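You operate a simulated robot arm through the tools that you are given. There is no shell and no other tool. Be economical: measure what you need, move in short steps, check, and stop when the job is done.

The job below is to be done with a simulated robot arm. You get a single attempt, and the scene is never put back.

## Task
Set speed and pitch as the job card says and step the track once.
Fine: press reset, start once, then press the stop button.

Only the result counts: the job must be done as asked and must still hold three seconds after the hand-in. Knocking over, shifting, dropping, spilling or breaking anything else fails it.

## Robot
A 6-joint arm with a two-finger parallel gripper, fixed in place. Base frame: the origin is at the foot of the arm, x ahead of it, y to its left, z up. Lengths are in mm, angles in rad, forces in N, time in s.
With the tool pointing down near the work surface it reaches from about 220 to 620 mm from the base axis. Its first joint turns from -1.152 to 1.152 rad. Payload 2.7 kg.
Tool frame: the origin (TCP) lies between the finger pads and is the grasp point; the fingertips stand 23 mm ahead of it; z points along the fingers, y is the line along which they close. Largest opening 94 mm; finger width 38, thickness 10; the body of the gripper, 54 by 96 mm, starts 39 mm behind the TCP.
Orientation is that of the tool frame in the base frame, as a unit quaternion [x, y, z, w]. With the fingers straight down and closing along the base's y, the tool's x points along the base's -x, its y along +y and its z along -z.

## Interface
- The arm moves only by the tool drive_tool. Its argument "plan" is a list of rows, each a list of 3 entries, a list of its own where there are three numbers: the shift along the tool's x, y, z in m, then the turn, a rotation vector about the tool's x, y, z in rad, then the opening, from 0 (shut) to 1 (fully open). In form: [[[tx, ty, tz], [wx, wy, wz], grip], ...]. A call has 1 to 8 rows; each row shifts and turns the commanded pose from where the row before left it, along the tool's axes as they then stand. A row lasts 0.2 s, in which the tool goes at most 50 mm and 0.15 rad; a call with a longer step from one row to the next is refused whole, and so is a gripper value outside its range. Where a pose cannot be reached the arm comes as near as it can. A force on the tool above 90 N (or 10 N above the force at the start of the call, whichever is more), or a blocked arm, ends the call early, and 0.2 s more pass. The fingers move at their own pace (about 45 mm/s each) and stop on an object; they squeeze with about 29 N. The grip force told is the motor's: it shows also when the fingers shut on nothing. Time passes only in rows, and 0.2 s behind the last, so rows that do not move let the fingers close. The reply holds the time, the measured pose of the TCP, the force on the tool along the base axes, the opening and the grip force, in the units named above and with some noise.
- Cameras (640 x 400 px; columns grow to the right, rows downward): "scene" is fixed at [83, -433.7, 1420.8]; the picture's right is [0.73, -0.68, 0.00], its down [-0.29, -0.31, -0.91] and it looks along [0.62, 0.66, -0.42] (base axes); focal length 314 px, centre (320, 200). "wrist" rides on the gripper at [-39, 0, -44] in the tool frame; the picture's right is [0.00, -1.00, 0.00], its down [0.97, 0.00, -0.24] and it looks along [0.24, 0.00, 0.97] (tool axes); focal length 218 px, centre (320, 200).
- snapshot(camera): a new picture of that camera. The clock stands still meanwhile.
- locate(camera, pixels): for up to 12 pixels [column, row] of the newest picture of that camera ("zoom" is the newest enlarged one), the place [x, y, z] in the base frame of the surface seen there, good to about 3 mm. The clock stands still meanwhile.
- enlarge(camera, box): a new picture of the part [left, top, right, bottom] of that camera's present view, enlarged. The clock stands still meanwhile.
- job_done(): hands the job in; it is judged then, once.

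Work in short steps. Measure before you move; look again where a grasp or a placing could have gone wrong, and mend it. You have 80 turns and 34 pictures in all, those below and enlarged ones among them. Open the gripper and draw the arm clear of the work before you hand the job in, unless the task says otherwise; then end with one line.

The tools are called after "Request:" as name(argument=value, ...) on one line, values as JSON. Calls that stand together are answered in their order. drive_tool: Moves the arm, as the interface text tells. Its arguments: {"type":"object","properties":{"plan":{"type":"array"}},"required":["plan"]} The other tools are called the same way: snapshot (camera) takes a picture; locate (camera, pixels) gives the place of the surface under pixels of a picture; enlarge (camera, box) takes an enlarged picture of a part of a camera's view; job_done () hands the job in.

At the start:

```text
time: 0.0
ee_pos: [347.3, -94.4, 1315.7]
orientation: [0.0, 1.0, -0.001, 0.001]
force: [0.2, 0.1, 0.4]
opening: 94.1
finger_force: 0.0
```

scene: 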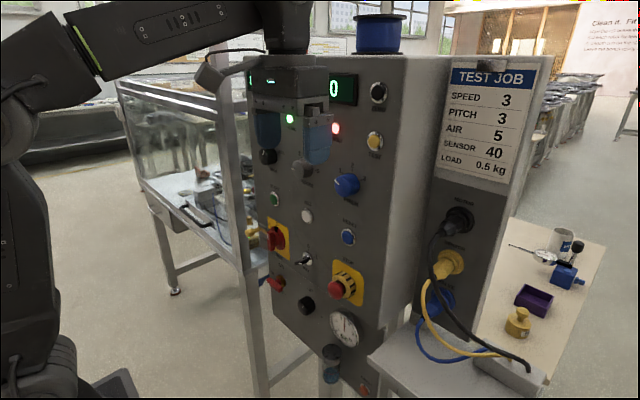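
wrist: 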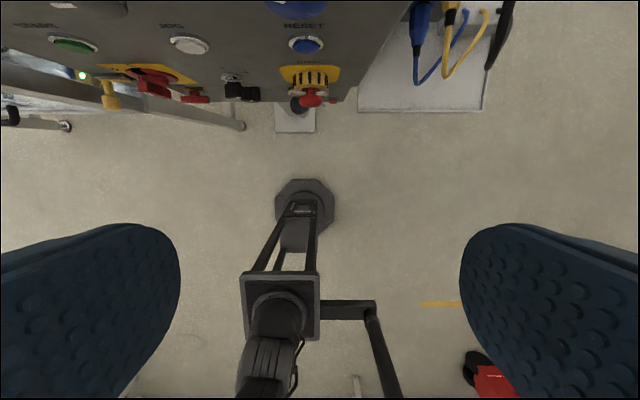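

The scene picture shows a control panel with the job card (speed 3, pitch 3) and the gripper partly covering it. I enlarge the panel to read its labels.

Request:
enlarge(camera="scene", box=[240, 60, 400, 160])

Request:
enlarge(camera="scene", box=[240, 150, 400, 250])

Request:
enlarge(camera="scene", box=[250, 210, 410, 310])

```text
4.00 times, centred on (320, 110) of scene
```

zoom: 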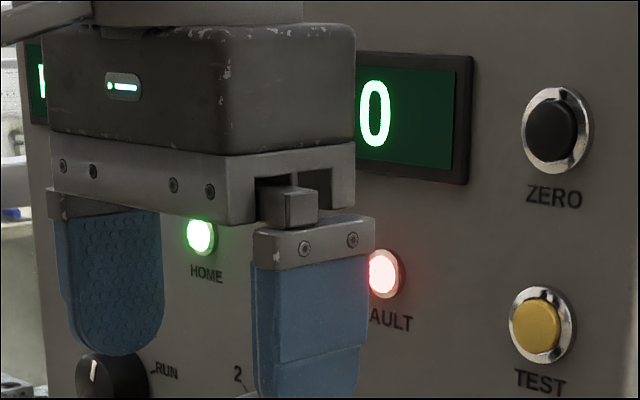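

```text
4.00 times, centred on (320, 200) of scene
```

zoom: 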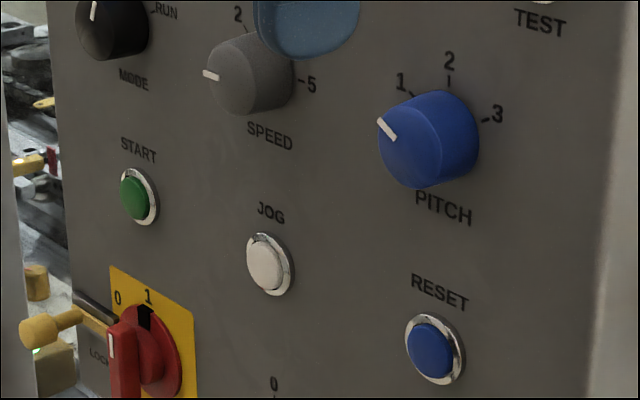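

```text
4.00 times, centred on (330, 260) of scene
```

zoom: 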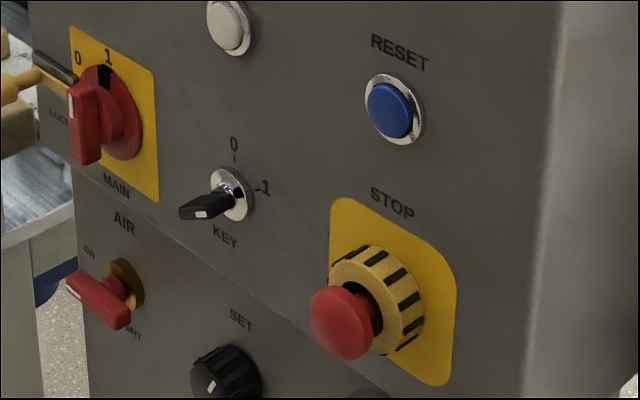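

The gripper hides the upper left of the panel. I measure the panel plane and the main controls before moving the arm back.

Request:
locate(camera="scene", pixels=[[275, 199], [307, 216], [348, 237], [340, 185], [378, 92], [375, 140], [336, 289], [330, 225], [385, 220], [300, 180], [305, 258], [350, 165]])

Request:
enlarge(camera="wrist", box=[0, 0, 400, 120])

```text
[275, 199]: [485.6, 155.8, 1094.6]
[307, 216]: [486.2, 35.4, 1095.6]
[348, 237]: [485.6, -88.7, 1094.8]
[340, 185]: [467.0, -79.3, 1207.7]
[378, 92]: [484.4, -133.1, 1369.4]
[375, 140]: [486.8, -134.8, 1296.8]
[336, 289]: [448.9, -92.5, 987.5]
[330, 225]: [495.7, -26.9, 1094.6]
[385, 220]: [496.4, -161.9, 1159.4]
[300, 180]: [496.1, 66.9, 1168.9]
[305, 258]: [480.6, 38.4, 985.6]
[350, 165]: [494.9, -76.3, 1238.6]
```

```text
1.60 times, centred on (200, 60) of wrist
```

zoom: 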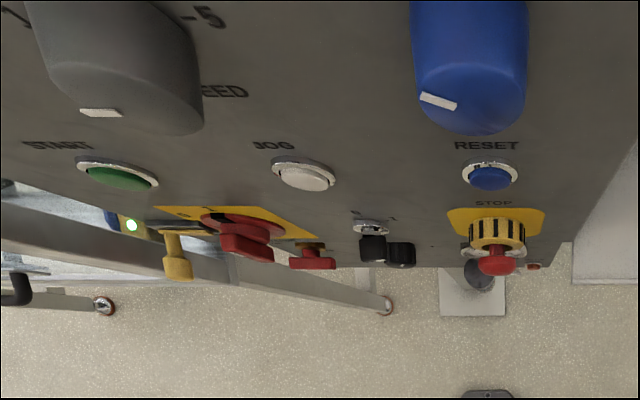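

The panel lies at x≈496 facing the arm, button fronts at x≈485. I turn the tool about its y so the fingers point at the panel.

Request:
drive_tool(plan=[[[0, 0, 0], [0, -0.14, 0], 1], [[0, 0, 0], [0, -0.14, 0], 1], [[0, 0, 0], [0, -0.14, 0], 1], [[0, 0, 0], [0, -0.14, 0], 1], [[0, 0, 0], [0, -0.14, 0], 1], [[0, 0, 0], [0, -0.14, 0], 1], [[0, 0, 0], [0, -0.14, 0], 1], [[0, 0, 0], [0, -0.14, 0], 1]])

Request:
drive_tool(plan=[[[0, 0, 0], [0, -0.15, 0], 1], [[0, 0, 0], [0, -0.15, 0], 1], [[0, 0, 0], [0, -0.15, 0], 1], [[0, 0, 0], [0, 0, 0], 1]])

```text
time: 1.8
ee_pos: [346.4, -95.3, 1314.5]
orientation: [0.001, 0.846, -0.001, 0.533]
force: [-0.1, 0.3, 0.4]
opening: 94.0
finger_force: 0.0
```

```text
time: 2.8
ee_pos: [345.2, -96.5, 1315.7]
orientation: [0.0, 0.707, -0.001, 0.708]
force: [0.7, -1.0, 0.6]
opening: 93.9
finger_force: 0.0
```

The tool now points along +x. I back off and centre on the panel for a wrist view.

Request:
drive_tool(plan=[[[0.0, 0.02, -0.04], [0, 0, 0], 1], [[0.02, 0.03, -0.03], [0, 0, 0], 1], [[0.03, 0.03, -0.02], [0, 0, 0], 1], [[0.02, 0.03, 0], [0, 0, 0], 1], [[0, 0, 0], [0, 0, 0], 1]])

Request:
snapshot(camera="wrist")

Request:
snapshot(camera="scene")

```text
time: 4.0
ee_pos: [264.4, 0.5, 1259.2]
orientation: [0.0, 0.705, -0.001, 0.709]
force: [0.5, -1.3, -0.4]
opening: 94.0
finger_force: 0.1
out of reach, approached as far as the arm can: row 3
```

```text
27 pictures are left
```

wrist: 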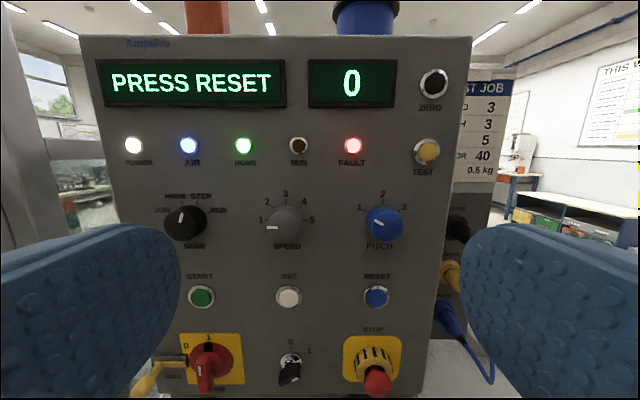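

```text
26 pictures are left
```

scene: 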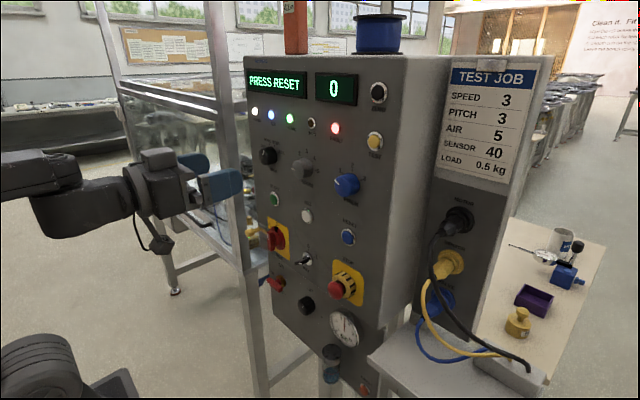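

Display reads "PRESS RESET". I enlarge the selectors around (280,215) for MODE, SPEED and PITCH positions.

Request:
enlarge(camera="wrist", box=[140, 175, 300, 275])

Request:
enlarge(camera="wrist", box=[270, 175, 430, 275])

Request:
locate(camera="wrist", pixels=[[185, 221], [286, 222], [384, 222], [371, 225], [201, 297], [289, 297], [376, 297], [376, 380], [302, 222], [400, 222], [268, 222], [366, 222]])

```text
4.00 times, centred on (220, 225) of wrist
```

zoom: 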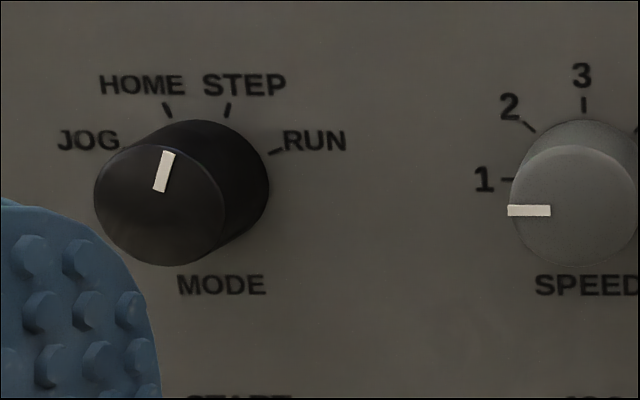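

```text
4.00 times, centred on (350, 225) of wrist
```

zoom: 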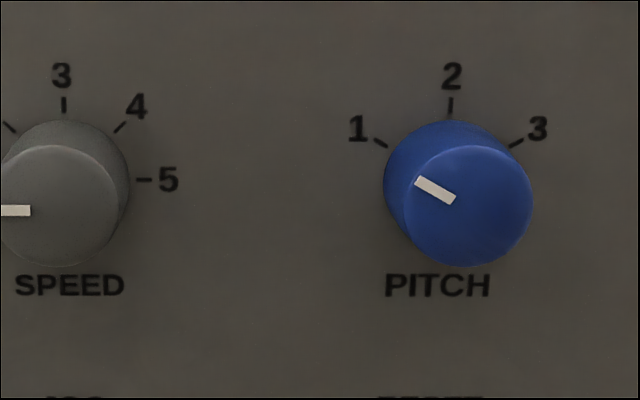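

```text
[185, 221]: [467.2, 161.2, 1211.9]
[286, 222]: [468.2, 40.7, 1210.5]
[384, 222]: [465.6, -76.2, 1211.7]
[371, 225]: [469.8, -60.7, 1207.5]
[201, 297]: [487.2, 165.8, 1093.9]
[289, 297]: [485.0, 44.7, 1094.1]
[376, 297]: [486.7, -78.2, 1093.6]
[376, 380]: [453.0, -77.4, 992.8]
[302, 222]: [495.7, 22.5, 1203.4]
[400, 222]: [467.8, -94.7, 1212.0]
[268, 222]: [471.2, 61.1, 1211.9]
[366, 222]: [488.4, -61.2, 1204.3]
```

MODE already points at STEP, SPEED at 1 (needs 3, 90° clockwise), PITCH at 1 (needs 3, 120° clockwise). I approach the SPEED knob, centre about y 43, z 1206, stopping short to check alignment.

Request:
drive_tool(plan=[[[0.02, 0.02, 0.03], [0, 0, 0], 1], [[0.02, 0.02, 0.03], [0, 0, 0], 1], [[0.013, 0.0025, 0.03], [0, 0, 0], 1], [[0, 0, 0.03], [0, 0, 0], 1], [[0, 0, 0], [0, 0, 0], 1]])

Request:
snapshot(camera="wrist")

```text
time: 5.2
ee_pos: [384.8, 41.6, 1207.9]
orientation: [0.0, 0.707, -0.001, 0.707]
force: [-0.7, 0.1, -0.4]
opening: 94.1
finger_force: 0.0
```

```text
23 pictures are left
```

wrist: 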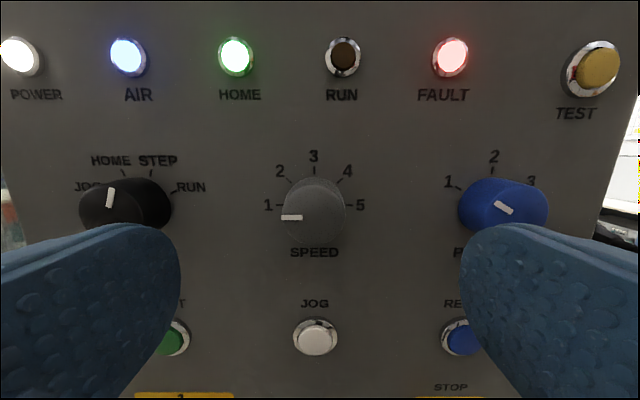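

Knob front at about (313,214) puts its centre at y≈45, z≈1206. I shift there, turn back -45°, and advance to the knob with fingers open.

Request:
drive_tool(plan=[[[0.002, 0.0035, 0], [0, 0, 0], 1], [[0, 0, 0], [0, 0, -0.14], 1], [[0, 0, 0], [0, 0, -0.14], 1], [[0, 0, 0], [0, 0, -0.14], 1], [[0, 0, 0], [0, 0, -0.14], 1], [[0, 0, 0], [0, 0, -0.14], 1], [[0, 0, 0], [0, 0, -0.085], 1], [[0, 0, 0], [0, 0, 0], 1]])

Request:
drive_tool(plan=[[[0, 0, 0.03], [0, 0, 0], 0.75], [[0, 0, 0.03], [0, 0, 0], 0.75], [[0, 0, 0.019], [0, 0, 0], 0.75], [[0, 0, 0], [0, 0, 0], 0.75]])

Request:
snapshot(camera="wrist")

```text
time: 7.0
ee_pos: [385.4, 45.2, 1204.9]
orientation: [-0.271, 0.653, -0.271, 0.653]
force: [-0.6, -0.4, -0.3]
opening: 94.0
finger_force: 0.1
```

```text
time: 8.0
ee_pos: [462.9, 44.8, 1205.3]
orientation: [-0.271, 0.653, -0.271, 0.653]
force: [0.8, 0.5, -0.3]
opening: 70.6
finger_force: 0.1
```

```text
22 pictures are left
```

wrist: 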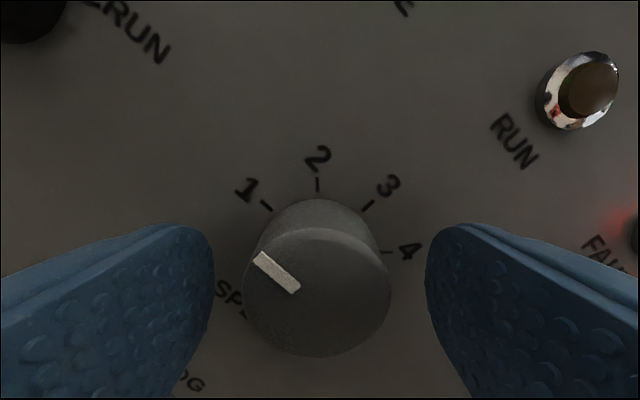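

The knob sits centred (about column 317) between the fingers. I close on it.

Request:
drive_tool(plan=[[[0, 0, 0], [0, 0, 0], 0.3], [[0, 0, 0], [0, 0, 0], 0.3], [[0, 0, 0], [0, 0, 0], 0.3], [[0, 0, 0], [0, 0, 0], 0.3]])

```text
time: 9.0
ee_pos: [463.9, 44.8, 1204.1]
orientation: [-0.272, 0.653, -0.27, 0.653]
force: [3.4, 7.5, -4.6]
opening: 41.7
finger_force: 45.3
```

Gripped at 41.7 mm. I turn clockwise in small steps, about 90°.

Request:
drive_tool(plan=[[[0, 0, 0], [0, 0, 0.13], 0.3], [[0, 0, 0], [0, 0, 0.13], 0.3], [[0, 0, 0], [0, 0, 0.13], 0.3], [[0, 0, 0], [0, 0, 0.13], 0.3], [[0, 0, 0], [0, 0, 0.13], 0.3], [[0, 0, 0], [0, 0, 0.135], 0.3]])

Request:
snapshot(camera="wrist")

```text
time: 10.4
ee_pos: [462.9, 44.9, 1204.3]
orientation: [0.001, 0.707, 0.0, 0.707]
force: [-17.0, 8.0, -1.7]
opening: 41.5
finger_force: 45.5
```

```text
21 pictures are left
```

wrist: 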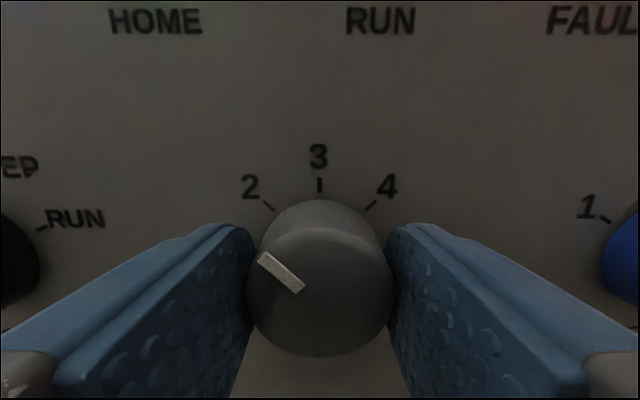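

The pointer follows and now shows about 2. I turn another 45°.

Request:
drive_tool(plan=[[[0, 0, 0], [0, 0, 0.13], 0.3], [[0, 0, 0], [0, 0, 0.13], 0.3], [[0, 0, 0], [0, 0, 0.13], 0.3], [[0, 0, 0], [0, 0, 0.13], 0.3], [[0, 0, 0], [0, 0, 0.13], 0.3], [[0, 0, 0], [0, 0, 0.135], 0.3], [[0, 0, 0], [0, 0, 0], 0.3]])

Request:
snapshot(camera="wrist")

```text
time: 12.0
ee_pos: [463.8, 44.2, 1205.4]
orientation: [0.273, 0.653, 0.27, 0.653]
force: [-21.6, 5.3, -4.5]
opening: 41.5
finger_force: 44.8
```

```text
20 pictures are left
```

wrist: 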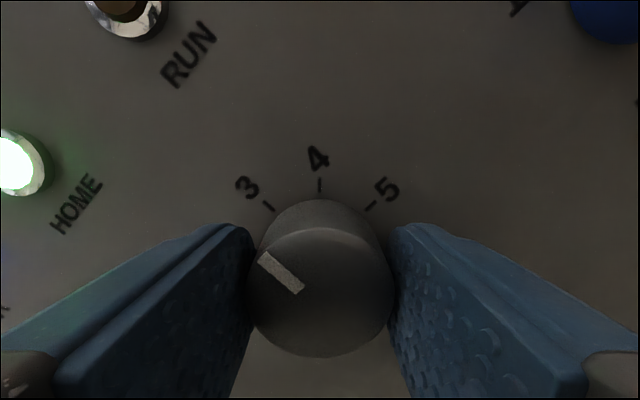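

Pointer lines up with 3. I release, back straight out and turn the wrist back.

Request:
drive_tool(plan=[[[0, 0, 0], [0, 0, 0], 0.75], [[0, 0, 0], [0, 0, 0], 0.75], [[0, 0, 0], [0, 0, 0], 0.75], [[0, 0, -0.04], [0, 0, 0], 0.75], [[0, 0, -0.04], [0, 0, 0], 0.75], [[0, 0, 0], [0, 0, -0.135], 0.75], [[0, 0, 0], [0, 0, -0.13], 0.75], [[0, 0, 0], [0, 0, -0.13], 0.75]])

Request:
drive_tool(plan=[[[0, 0, 0], [0, 0, -0.13], 0.75], [[0, 0, 0], [0, 0, -0.13], 0.75], [[0, 0, 0], [0, 0, -0.13], 0.75], [[0, -0.04, 0], [0, 0, 0], 0.75], [[0, -0.04, 0], [0, 0, 0], 0.75], [[0, -0.04, 0], [0, 0, 0], 0.75], [[0, 0, 0], [0, 0, 0], 0.75]])

Request:
snapshot(camera="wrist")

```text
time: 13.8
ee_pos: [384.1, 44.7, 1204.1]
orientation: [0.137, 0.694, 0.135, 0.694]
force: [1.2, 1.0, 0.2]
opening: 70.8
finger_force: 0.1
```

```text
time: 15.4
ee_pos: [384.8, -75.4, 1204.9]
orientation: [0.0, 0.707, 0.0, 0.707]
force: [-0.2, 0.5, 0.0]
opening: 70.4
finger_force: 0.0
```

```text
19 pictures are left
```

wrist: 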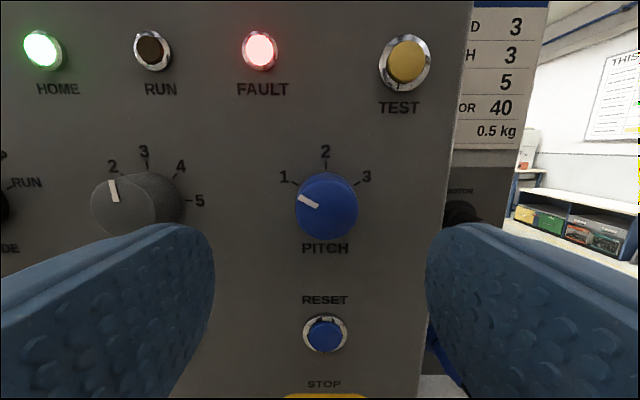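

PITCH front centre at about (327,205), so its y is about -79. I shift 4 mm, turn back 60°, then advance and grip.

Request:
drive_tool(plan=[[[0, -0.004, 0], [0, 0, -0.131], 0.75], [[0, 0, 0], [0, 0, -0.131], 0.75], [[0, 0, 0], [0, 0, -0.131], 0.75], [[0, 0, 0], [0, 0, -0.131], 0.75], [[0, 0, 0], [0, 0, -0.131], 0.75], [[0, 0, 0], [0, 0, -0.131], 0.75], [[0, 0, 0], [0, 0, -0.131], 0.75], [[0, 0, 0], [0, 0, -0.13], 0.75]])

Request:
drive_tool(plan=[[[0, 0, 0.03], [0, 0, 0], 0.75], [[0, 0, 0.03], [0, 0, 0], 0.75], [[0, 0, 0.019], [0, 0, 0], 0.75], [[0, 0, 0], [0, 0, 0], 0.3], [[0, 0, 0], [0, 0, 0], 0.3], [[0, 0, 0], [0, 0, 0], 0.3], [[0, 0, 0], [0, 0, 0], 0.3]])

Request:
snapshot(camera="wrist")

```text
time: 17.2
ee_pos: [384.1, -79.4, 1204.5]
orientation: [-0.355, 0.612, -0.354, 0.612]
force: [0.4, 0.3, 0.0]
opening: 70.7
finger_force: 0.1
```

```text
time: 18.8
ee_pos: [464.9, -79.5, 1206.5]
orientation: [-0.353, 0.611, -0.355, 0.613]
force: [7.4, -3.7, 5.6]
opening: 41.6
finger_force: 45.4
```

```text
18 pictures are left
```

wrist: 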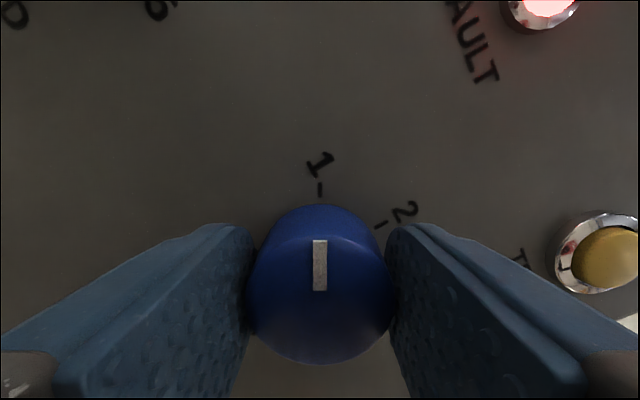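

Good grip with the pointer at 1 aligned straight up. I turn 120° clockwise in two calls.

Request:
drive_tool(plan=[[[0, 0, 0], [0, 0, 0.131], 0.3], [[0, 0, 0], [0, 0, 0.131], 0.3], [[0, 0, 0], [0, 0, 0.131], 0.3], [[0, 0, 0], [0, 0, 0.131], 0.3], [[0, 0, 0], [0, 0, 0.131], 0.3], [[0, 0, 0], [0, 0, 0.131], 0.3], [[0, 0, 0], [0, 0, 0.131], 0.3], [[0, 0, 0], [0, 0, 0.131], 0.3]])

Request:
drive_tool(plan=[[[0, 0, 0], [0, 0, 0.131], 0.3], [[0, 0, 0], [0, 0, 0.131], 0.3], [[0, 0, 0], [0, 0, 0.131], 0.3], [[0, 0, 0], [0, 0, 0.131], 0.3], [[0, 0, 0], [0, 0, 0.131], 0.3], [[0, 0, 0], [0, 0, 0.131], 0.3], [[0, 0, 0], [0, 0, 0.131], 0.3], [[0, 0, 0], [0, 0, 0.131], 0.3]])

Request:
snapshot(camera="wrist")

```text
time: 20.6
ee_pos: [466.1, -80.2, 1204.9]
orientation: [0.002, 0.706, 0.001, 0.708]
force: [31.0, -19.9, 7.1]
opening: 41.0
finger_force: 44.7
```

```text
time: 22.4
ee_pos: [464.4, -79.4, 1205.5]
orientation: [0.354, 0.613, 0.353, 0.612]
force: [18.7, -15.7, 2.1]
opening: 41.5
finger_force: 45.2
```

```text
17 pictures are left
```

wrist: 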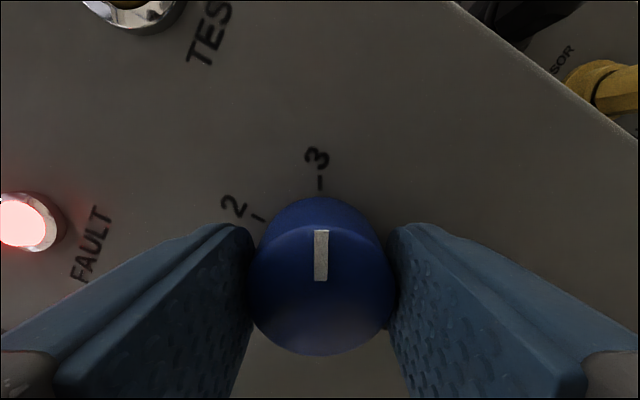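

PITCH points at 3. I release, back out to x≈350 and turn level again.

Request:
drive_tool(plan=[[[0, 0, 0], [0, 0, 0], 0.75], [[0, 0, 0], [0, 0, 0], 0.75], [[0, 0, 0], [0, 0, 0], 0.75], [[0, 0, -0.04], [0, 0, 0], 0.75], [[0, 0, -0.04], [0, 0, 0], 0.75], [[0, 0, -0.03], [0, 0, -0.131], 0.75], [[0, 0, 0], [0, 0, -0.131], 0.75], [[0, 0, 0], [0, 0, -0.131], 0.75]])

Request:
drive_tool(plan=[[[0, 0, 0], [0, 0, -0.131], 0.5], [[0, 0, 0], [0, 0, -0.131], 0.25], [[0, 0, 0], [0, 0, -0.131], 0], [[0, 0, 0], [0, 0, -0.131], 0], [[0, 0, 0], [0, 0, -0.131], 0], [[0, 0, 0], [0, 0, 0], 0]])

Request:
snapshot(camera="wrist")

```text
time: 24.2
ee_pos: [355.5, -77.0, 1206.0]
orientation: [0.227, 0.669, 0.226, 0.67]
force: [0.3, 0.5, 1.0]
opening: 70.8
finger_force: 0.0
out of reach, approached as far as the arm can: row 6
```

```text
time: 25.6
ee_pos: [356.9, -78.3, 1209.1]
orientation: [0.0, 0.707, 0.0, 0.707]
force: [-0.2, 0.3, 0.1]
opening: 0.2
finger_force: 28.7
```

```text
16 pictures are left
```

wrist: 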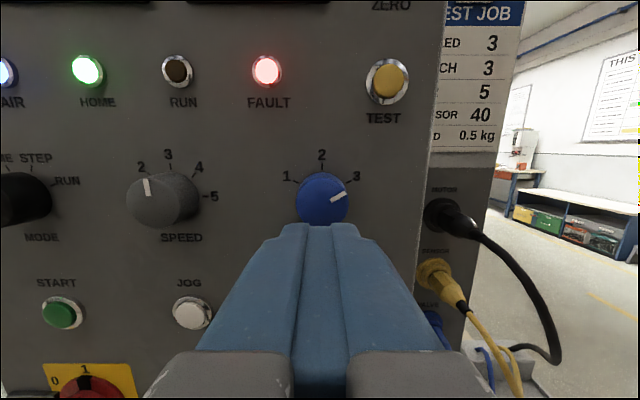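

Settings read SPEED 3 and PITCH 3. Now with closed fingers I go down to the RESET height (z≈1095, y≈-79) staying at x≈380.

Request:
drive_tool(plan=[[[0.04, 0, 0], [0, 0, 0], 0], [[0.04, 0, 0.02], [0, 0, 0], 0], [[0.033, 0, 0.01], [0, 0, 0], 0], [[0, 0, 0], [0, 0, 0], 0]])

Request:
snapshot(camera="wrist")

```text
time: 26.6
ee_pos: [403.4, -78.3, 1106.0]
orientation: [0.0, 0.707, 0.0, 0.707]
force: [-0.4, -0.5, 0.0]
opening: 0.0
finger_force: 29.0
out of reach, approached as far as the arm can: row 1
```

```text
15 pictures are left
```

wrist: 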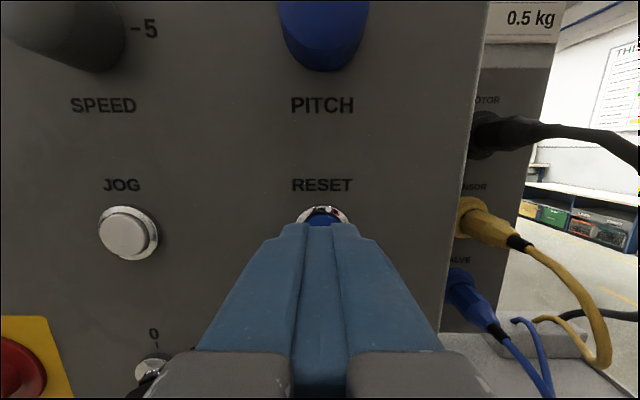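

RESET is right ahead; JOG at (126,233) gives button height z≈1094. I lower 12 mm and approach until the tip is just short of the button.

Request:
drive_tool(plan=[[[0.012, -0.0015, 0], [0, 0, 0], 0], [[0, 0, 0.025], [0, 0, 0], 0], [[0, 0, 0.025], [0, 0, 0], 0], [[0, 0, 0], [0, 0, 0], 0]])

Request:
drive_tool(plan=[[[0, 0, 0.004], [0, 0, 0], 0], [[0, 0, 0.004], [0, 0, 0], 0], [[0, 0, 0.003], [0, 0, 0], 0], [[0, 0, 0.002], [0, 0, 0], 0]])

Request:
snapshot(camera="scene")

```text
time: 27.6
ee_pos: [454.3, -80.0, 1093.9]
orientation: [0.0, 0.708, 0.0, 0.707]
force: [-0.8, 1.1, 0.5]
opening: 0.2
finger_force: 28.5
```

```text
time: 28.6
ee_pos: [467.9, -79.5, 1093.2]
orientation: [0.002, 0.707, -0.001, 0.708]
force: [-6.0, -3.0, 1.9]
opening: 0.2
finger_force: 29.0
```

```text
14 pictures are left
```

scene: 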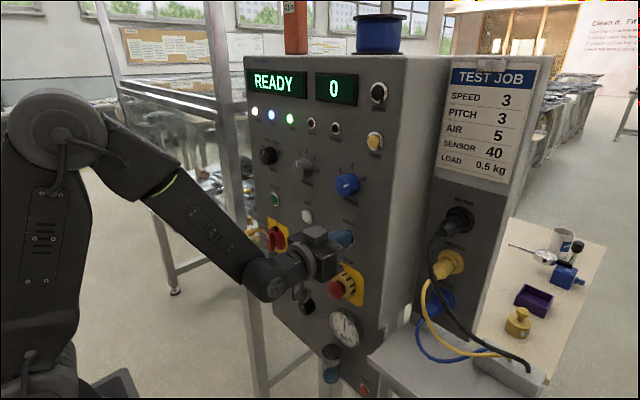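

The display now says READY. I back off and travel to in front of START (y≈166).

Request:
drive_tool(plan=[[[0, 0, -0.035], [0, 0, 0], 0], [[0, 0, -0.035], [0, 0, 0], 0], [[0, 0.04, 0], [0, 0, 0], 0], [[0, 0.045, 0], [0, 0, 0], 0], [[0, 0.045, 0], [0, 0, 0], 0], [[0, 0.045, 0], [0, 0, 0], 0], [[0, 0.045, 0], [0, 0, 0], 0], [[0, 0.025, 0], [0, 0, 0], 0]])

Request:
snapshot(camera="wrist")

```text
time: 30.4
ee_pos: [402.4, 165.3, 1095.0]
orientation: [0.0, 0.707, -0.001, 0.707]
force: [0.3, -0.6, -0.6]
opening: 0.0
finger_force: 28.5
out of reach, approached as far as the arm can: row 2
```

```text
13 pictures are left
```

wrist: 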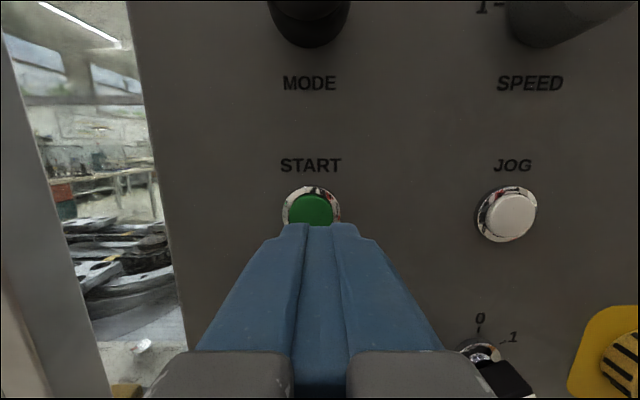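

START at (311,208) is about 5 mm further left: y≈170. I correct, approach, press and back off.

Request:
drive_tool(plan=[[[0, 0.005, 0], [0, 0, 0], 0], [[0, 0, 0.025], [0, 0, 0], 0], [[0, 0, 0.026], [0, 0, 0], 0], [[0, 0, 0], [0, 0, 0], 0]])

Request:
drive_tool(plan=[[[0, 0, 0.004], [0, 0, 0], 0], [[0, 0, 0.004], [0, 0, 0], 0], [[0, 0, 0.003], [0, 0, 0], 0], [[0, 0, 0.003], [0, 0, 0], 0]])

Request:
snapshot(camera="scene")

```text
time: 31.4
ee_pos: [453.1, 169.9, 1095.0]
orientation: [0.0, 0.707, 0.0, 0.707]
force: [-0.9, -1.1, 0.8]
opening: 0.0
finger_force: 29.0
```

```text
time: 32.4
ee_pos: [467.6, 169.2, 1092.9]
orientation: [0.0, 0.706, 0.0, 0.708]
force: [-6.0, 0.7, 2.1]
opening: 0.0
finger_force: 29.1
```

```text
12 pictures are left
```

scene: 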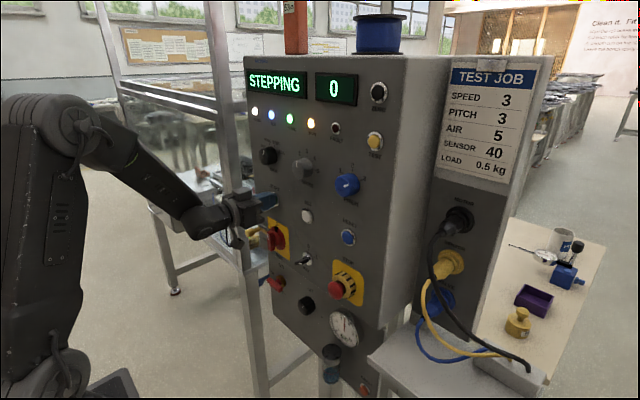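

The display shows STEPPING. I back off and move over toward the STOP column while it finishes.

Request:
drive_tool(plan=[[[0, 0, -0.04], [0, 0, 0], 0], [[0, 0, -0.04], [0, 0, 0], 0], [[0, -0.04, 0], [0, 0, 0], 0], [[0, -0.045, 0], [0, 0, 0], 0], [[0, -0.045, 0], [0, 0, 0], 0], [[0, -0.045, 0], [0, 0, 0], 0], [[0, -0.045, 0], [0, 0, 0], 0], [[0, -0.03, 0], [0, 0, 0], 0]])

Request:
snapshot(camera="scene")

Request:
snapshot(camera="wrist")

```text
time: 34.2
ee_pos: [405.5, -75.9, 1096.6]
orientation: [0.0, 0.707, 0.0, 0.707]
force: [-0.1, 0.4, -0.4]
opening: 0.2
finger_force: 28.7
out of reach, approached as far as the arm can: row 6, 7
```

```text
11 pictures are left
```

scene: 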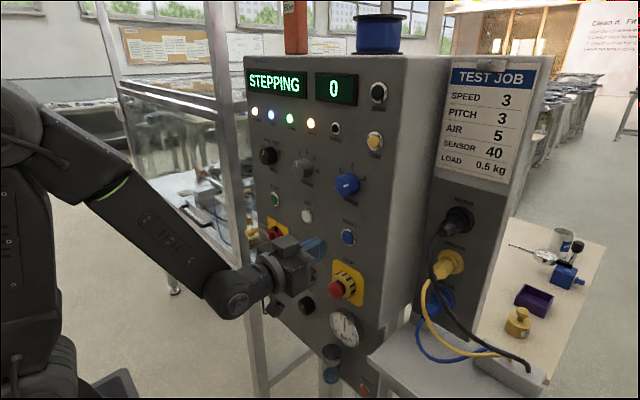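

```text
10 pictures are left
```

wrist: 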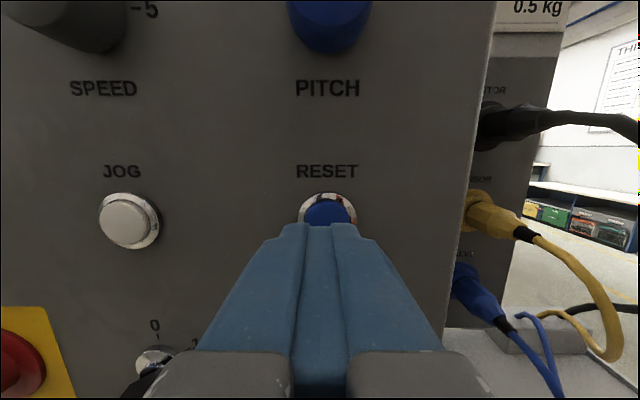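

Still STEPPING. RESET at (328,210) is 4-5 mm right; STOP lies below. I lower to z≈1030 at this x (tip ≈ 428, mushroom front ≈ 450) and look.

Request:
drive_tool(plan=[[[0.03, -0.004, 0], [0, 0, 0], 0], [[0.035, 0, 0], [0, 0, 0], 0], [[0, 0, 0], [0, 0, 0], 0]])

Request:
snapshot(camera="wrist")

```text
time: 35.0
ee_pos: [407.0, -80.9, 1031.4]
orientation: [0.0, 0.707, 0.0, 0.707]
force: [-0.2, 0.2, 0.4]
opening: 0.0
finger_force: 28.7
```

```text
9 pictures are left
```

wrist: 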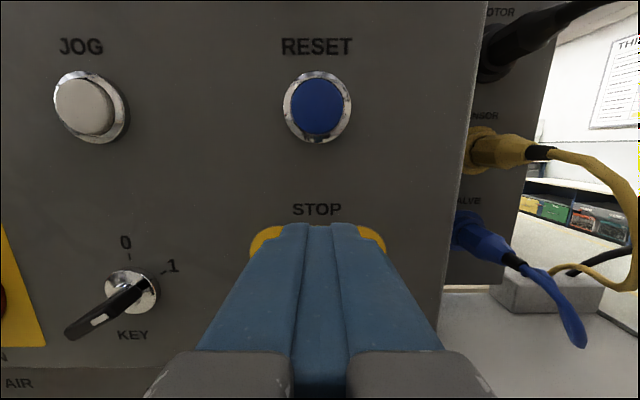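

Lateral alignment is good (STOP label centred near 317). I need STOP's exact height, so I view it in the scene camera and check the display.

Request:
snapshot(camera="scene")

Request:
enlarge(camera="scene", box=[290, 240, 386, 300])

```text
8 pictures are left
```

scene: 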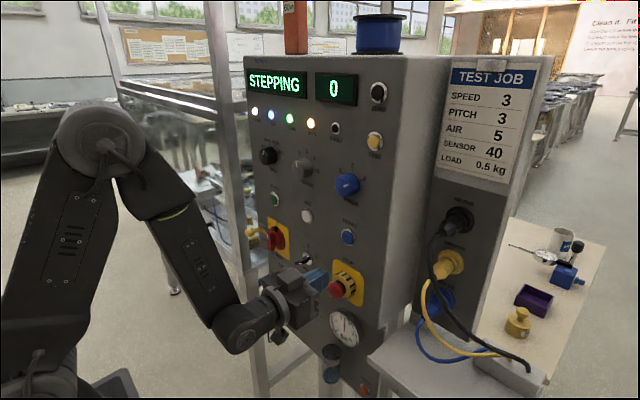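

```text
6.67 times, centred on (338, 270) of scene
```

zoom: 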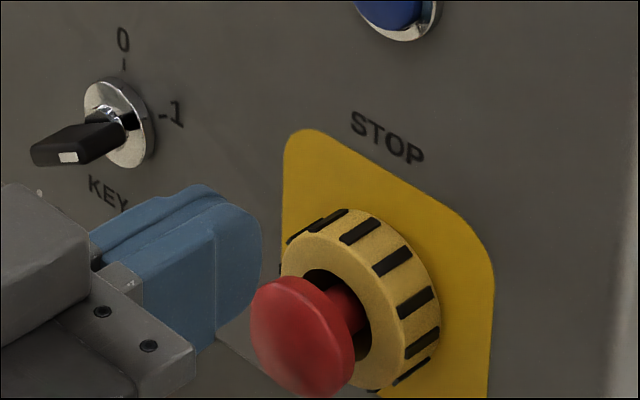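

I measure the mushroom's face, top and bottom edges and the collar.

Request:
locate(camera="zoom", pixels=[[300, 337], [290, 290], [315, 385], [265, 335], [340, 350], [360, 225], [420, 330], [300, 140], [489, 260], [440, 330]])

```text
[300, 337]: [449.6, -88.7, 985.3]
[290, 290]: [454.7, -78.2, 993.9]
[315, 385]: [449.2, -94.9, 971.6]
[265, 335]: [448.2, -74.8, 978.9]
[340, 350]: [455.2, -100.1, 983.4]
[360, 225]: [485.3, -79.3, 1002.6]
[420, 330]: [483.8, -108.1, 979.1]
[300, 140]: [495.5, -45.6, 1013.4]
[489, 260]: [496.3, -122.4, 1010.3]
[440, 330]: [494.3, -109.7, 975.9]
```

Mushroom centre is about z 982, face x≈448. I lower 49 mm in front of it, still clear, and wait for the step to finish.

Request:
drive_tool(plan=[[[0.025, 0, 0], [0, 0, 0], 0], [[0.024, 0, 0], [0, 0, 0], 0], [[0, 0, 0], [0, 0, 0], 0], [[0, 0, 0], [0, 0, 0], 0], [[0, 0, 0], [0, 0, 0], 0], [[0, 0, 0], [0, 0, 0], 0], [[0, 0, 0], [0, 0, 0], 0], [[0, 0, 0], [0, 0, 0], 0]])

Request:
enlarge(camera="scene", box=[235, 60, 395, 160])

```text
time: 36.8
ee_pos: [407.8, -79.3, 983.0]
orientation: [0.001, 0.707, -0.001, 0.707]
force: [0.3, -0.3, 0.1]
opening: 0.0
finger_force: 28.2
```

```text
4.00 times, centred on (315, 110) of scene
```

zoom: 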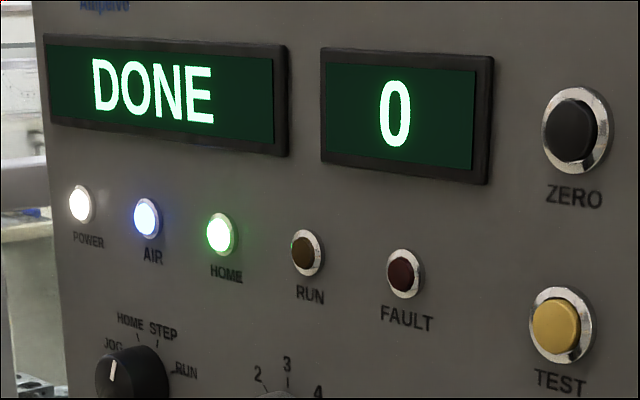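

The display says DONE. Now I press STOP: advance to contact and push in.

Request:
drive_tool(plan=[[[0, -0.001, 0.012], [0, 0, 0], 0], [[0, 0, 0.005], [0, 0, 0], 0], [[0, 0, 0.004], [0, 0, 0], 0], [[0, 0, 0.004], [0, 0, 0], 0], [[0, 0, 0.003], [0, 0, 0], 0]])

```text
time: 38.0
ee_pos: [434.5, -81.9, 983.2]
orientation: [-0.001, 0.707, 0.0, 0.707]
force: [-19.9, 5.2, 5.9]
opening: 0.0
finger_force: 28.5
```

Tip at x≈457 with about 20 N; I check the display and button.

Request:
snapshot(camera="scene")

```text
5 pictures are left
```

scene: 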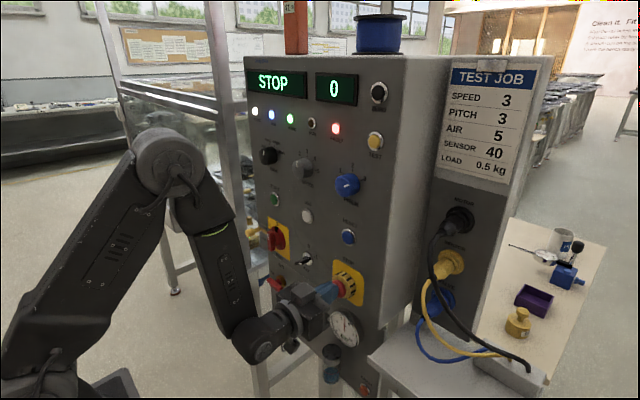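

STOP is registered. I push 2 mm more to make sure it latches, then back out straight, rise a little and open.

Request:
drive_tool(plan=[[[0, 0, 0.002], [0, 0, 0], 0], [[0, 0, 0], [0, 0, 0], 0]])

Request:
drive_tool(plan=[[[0, 0, -0.02], [0, 0, 0], 0], [[0, 0, -0.025], [0, 0, 0], 0], [[-0.03, 0, -0.01], [0, 0, 0], 0], [[-0.04, 0, -0.01], [0, 0, 0], 0], [[-0.04, 0, -0.02], [0, 0, 0], 0], [[-0.03, 0, -0.02], [0, 0, 0], 0.5], [[0, 0, 0], [0, 0, 0], 1], [[0, 0, 0], [0, 0, 0], 1]])

Request:
snapshot(camera="scene")

Request:
snapshot(camera="wrist")

```text
time: 38.6
ee_pos: [435.6, -81.2, 982.2]
orientation: [0.001, 0.707, -0.001, 0.707]
force: [-31.0, 8.1, 7.3]
opening: 0.0
finger_force: 28.9
```

```text
time: 40.4
ee_pos: [394.2, -89.5, 1124.6]
orientation: [0.0, 0.707, 0.0, 0.707]
force: [-0.4, 0.5, -1.1]
opening: 67.8
finger_force: 0.1
out of reach, approached as far as the arm can: row 2, 3, 4, 5, 6
```

```text
4 pictures are left
```

scene: 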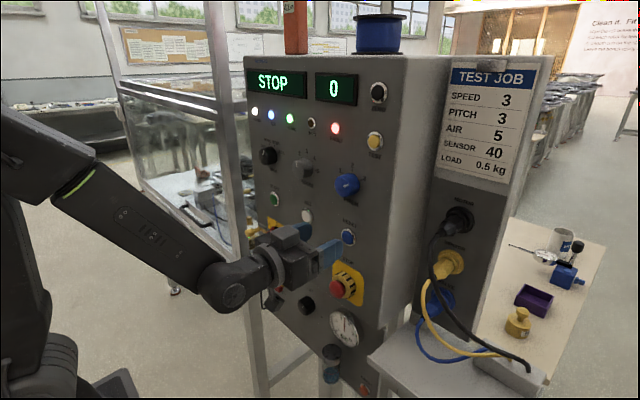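

```text
3 pictures are left
```

wrist: 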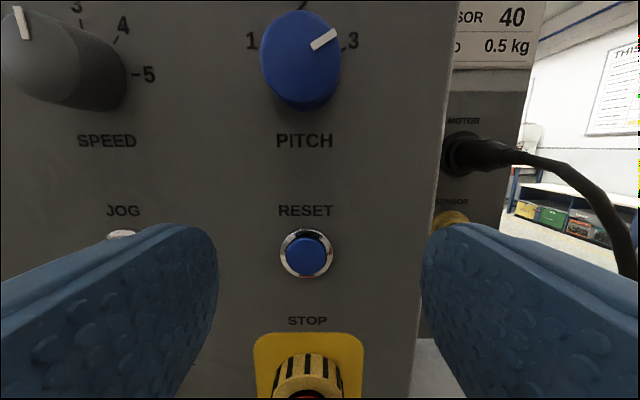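

STOP stays latched (red still in, display STOP). I draw the arm further up and back, then check once more.

Request:
drive_tool(plan=[[[-0.04, 0.01, 0], [0, 0, 0], 1], [[-0.04, 0.01, 0], [0, 0, 0], 1], [[-0.04, 0.01, -0.02], [0, 0, 0], 1], [[-0.02, 0.01, -0.03], [0, 0, 0], 1], [[0, 0.02, -0.03], [0, 0, 0], 1], [[0, 0.02, -0.02], [0, 0, 0], 1], [[0, 0, 0], [0, 0, 0], 1]])

Request:
snapshot(camera="wrist")

```text
time: 42.0
ee_pos: [295.4, -9.5, 1265.9]
orientation: [-0.001, 0.707, 0.001, 0.707]
force: [0.2, 0.2, -0.5]
opening: 93.5
finger_force: 0.0
```

```text
2 pictures are left
```

wrist: 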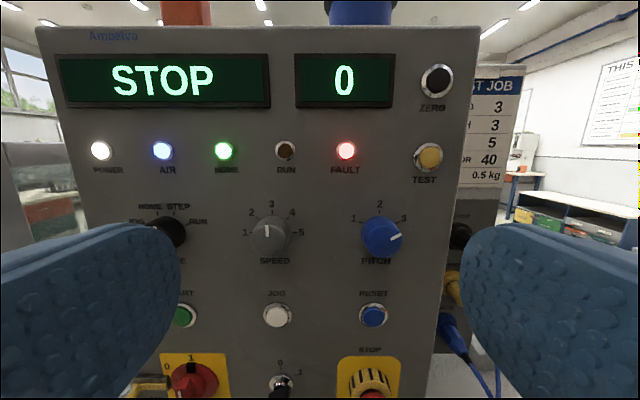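

SPEED is at 3, PITCH is at 3 and STOP is latched, with the arm clear. I hand in.

Request:
job_done()

```text
The job is handed in.
```

Speed and pitch are both set to 3. After one press each of RESET and START the track stepped until the display read DONE, and I then pressed STOP, which is latched and shown on the display.
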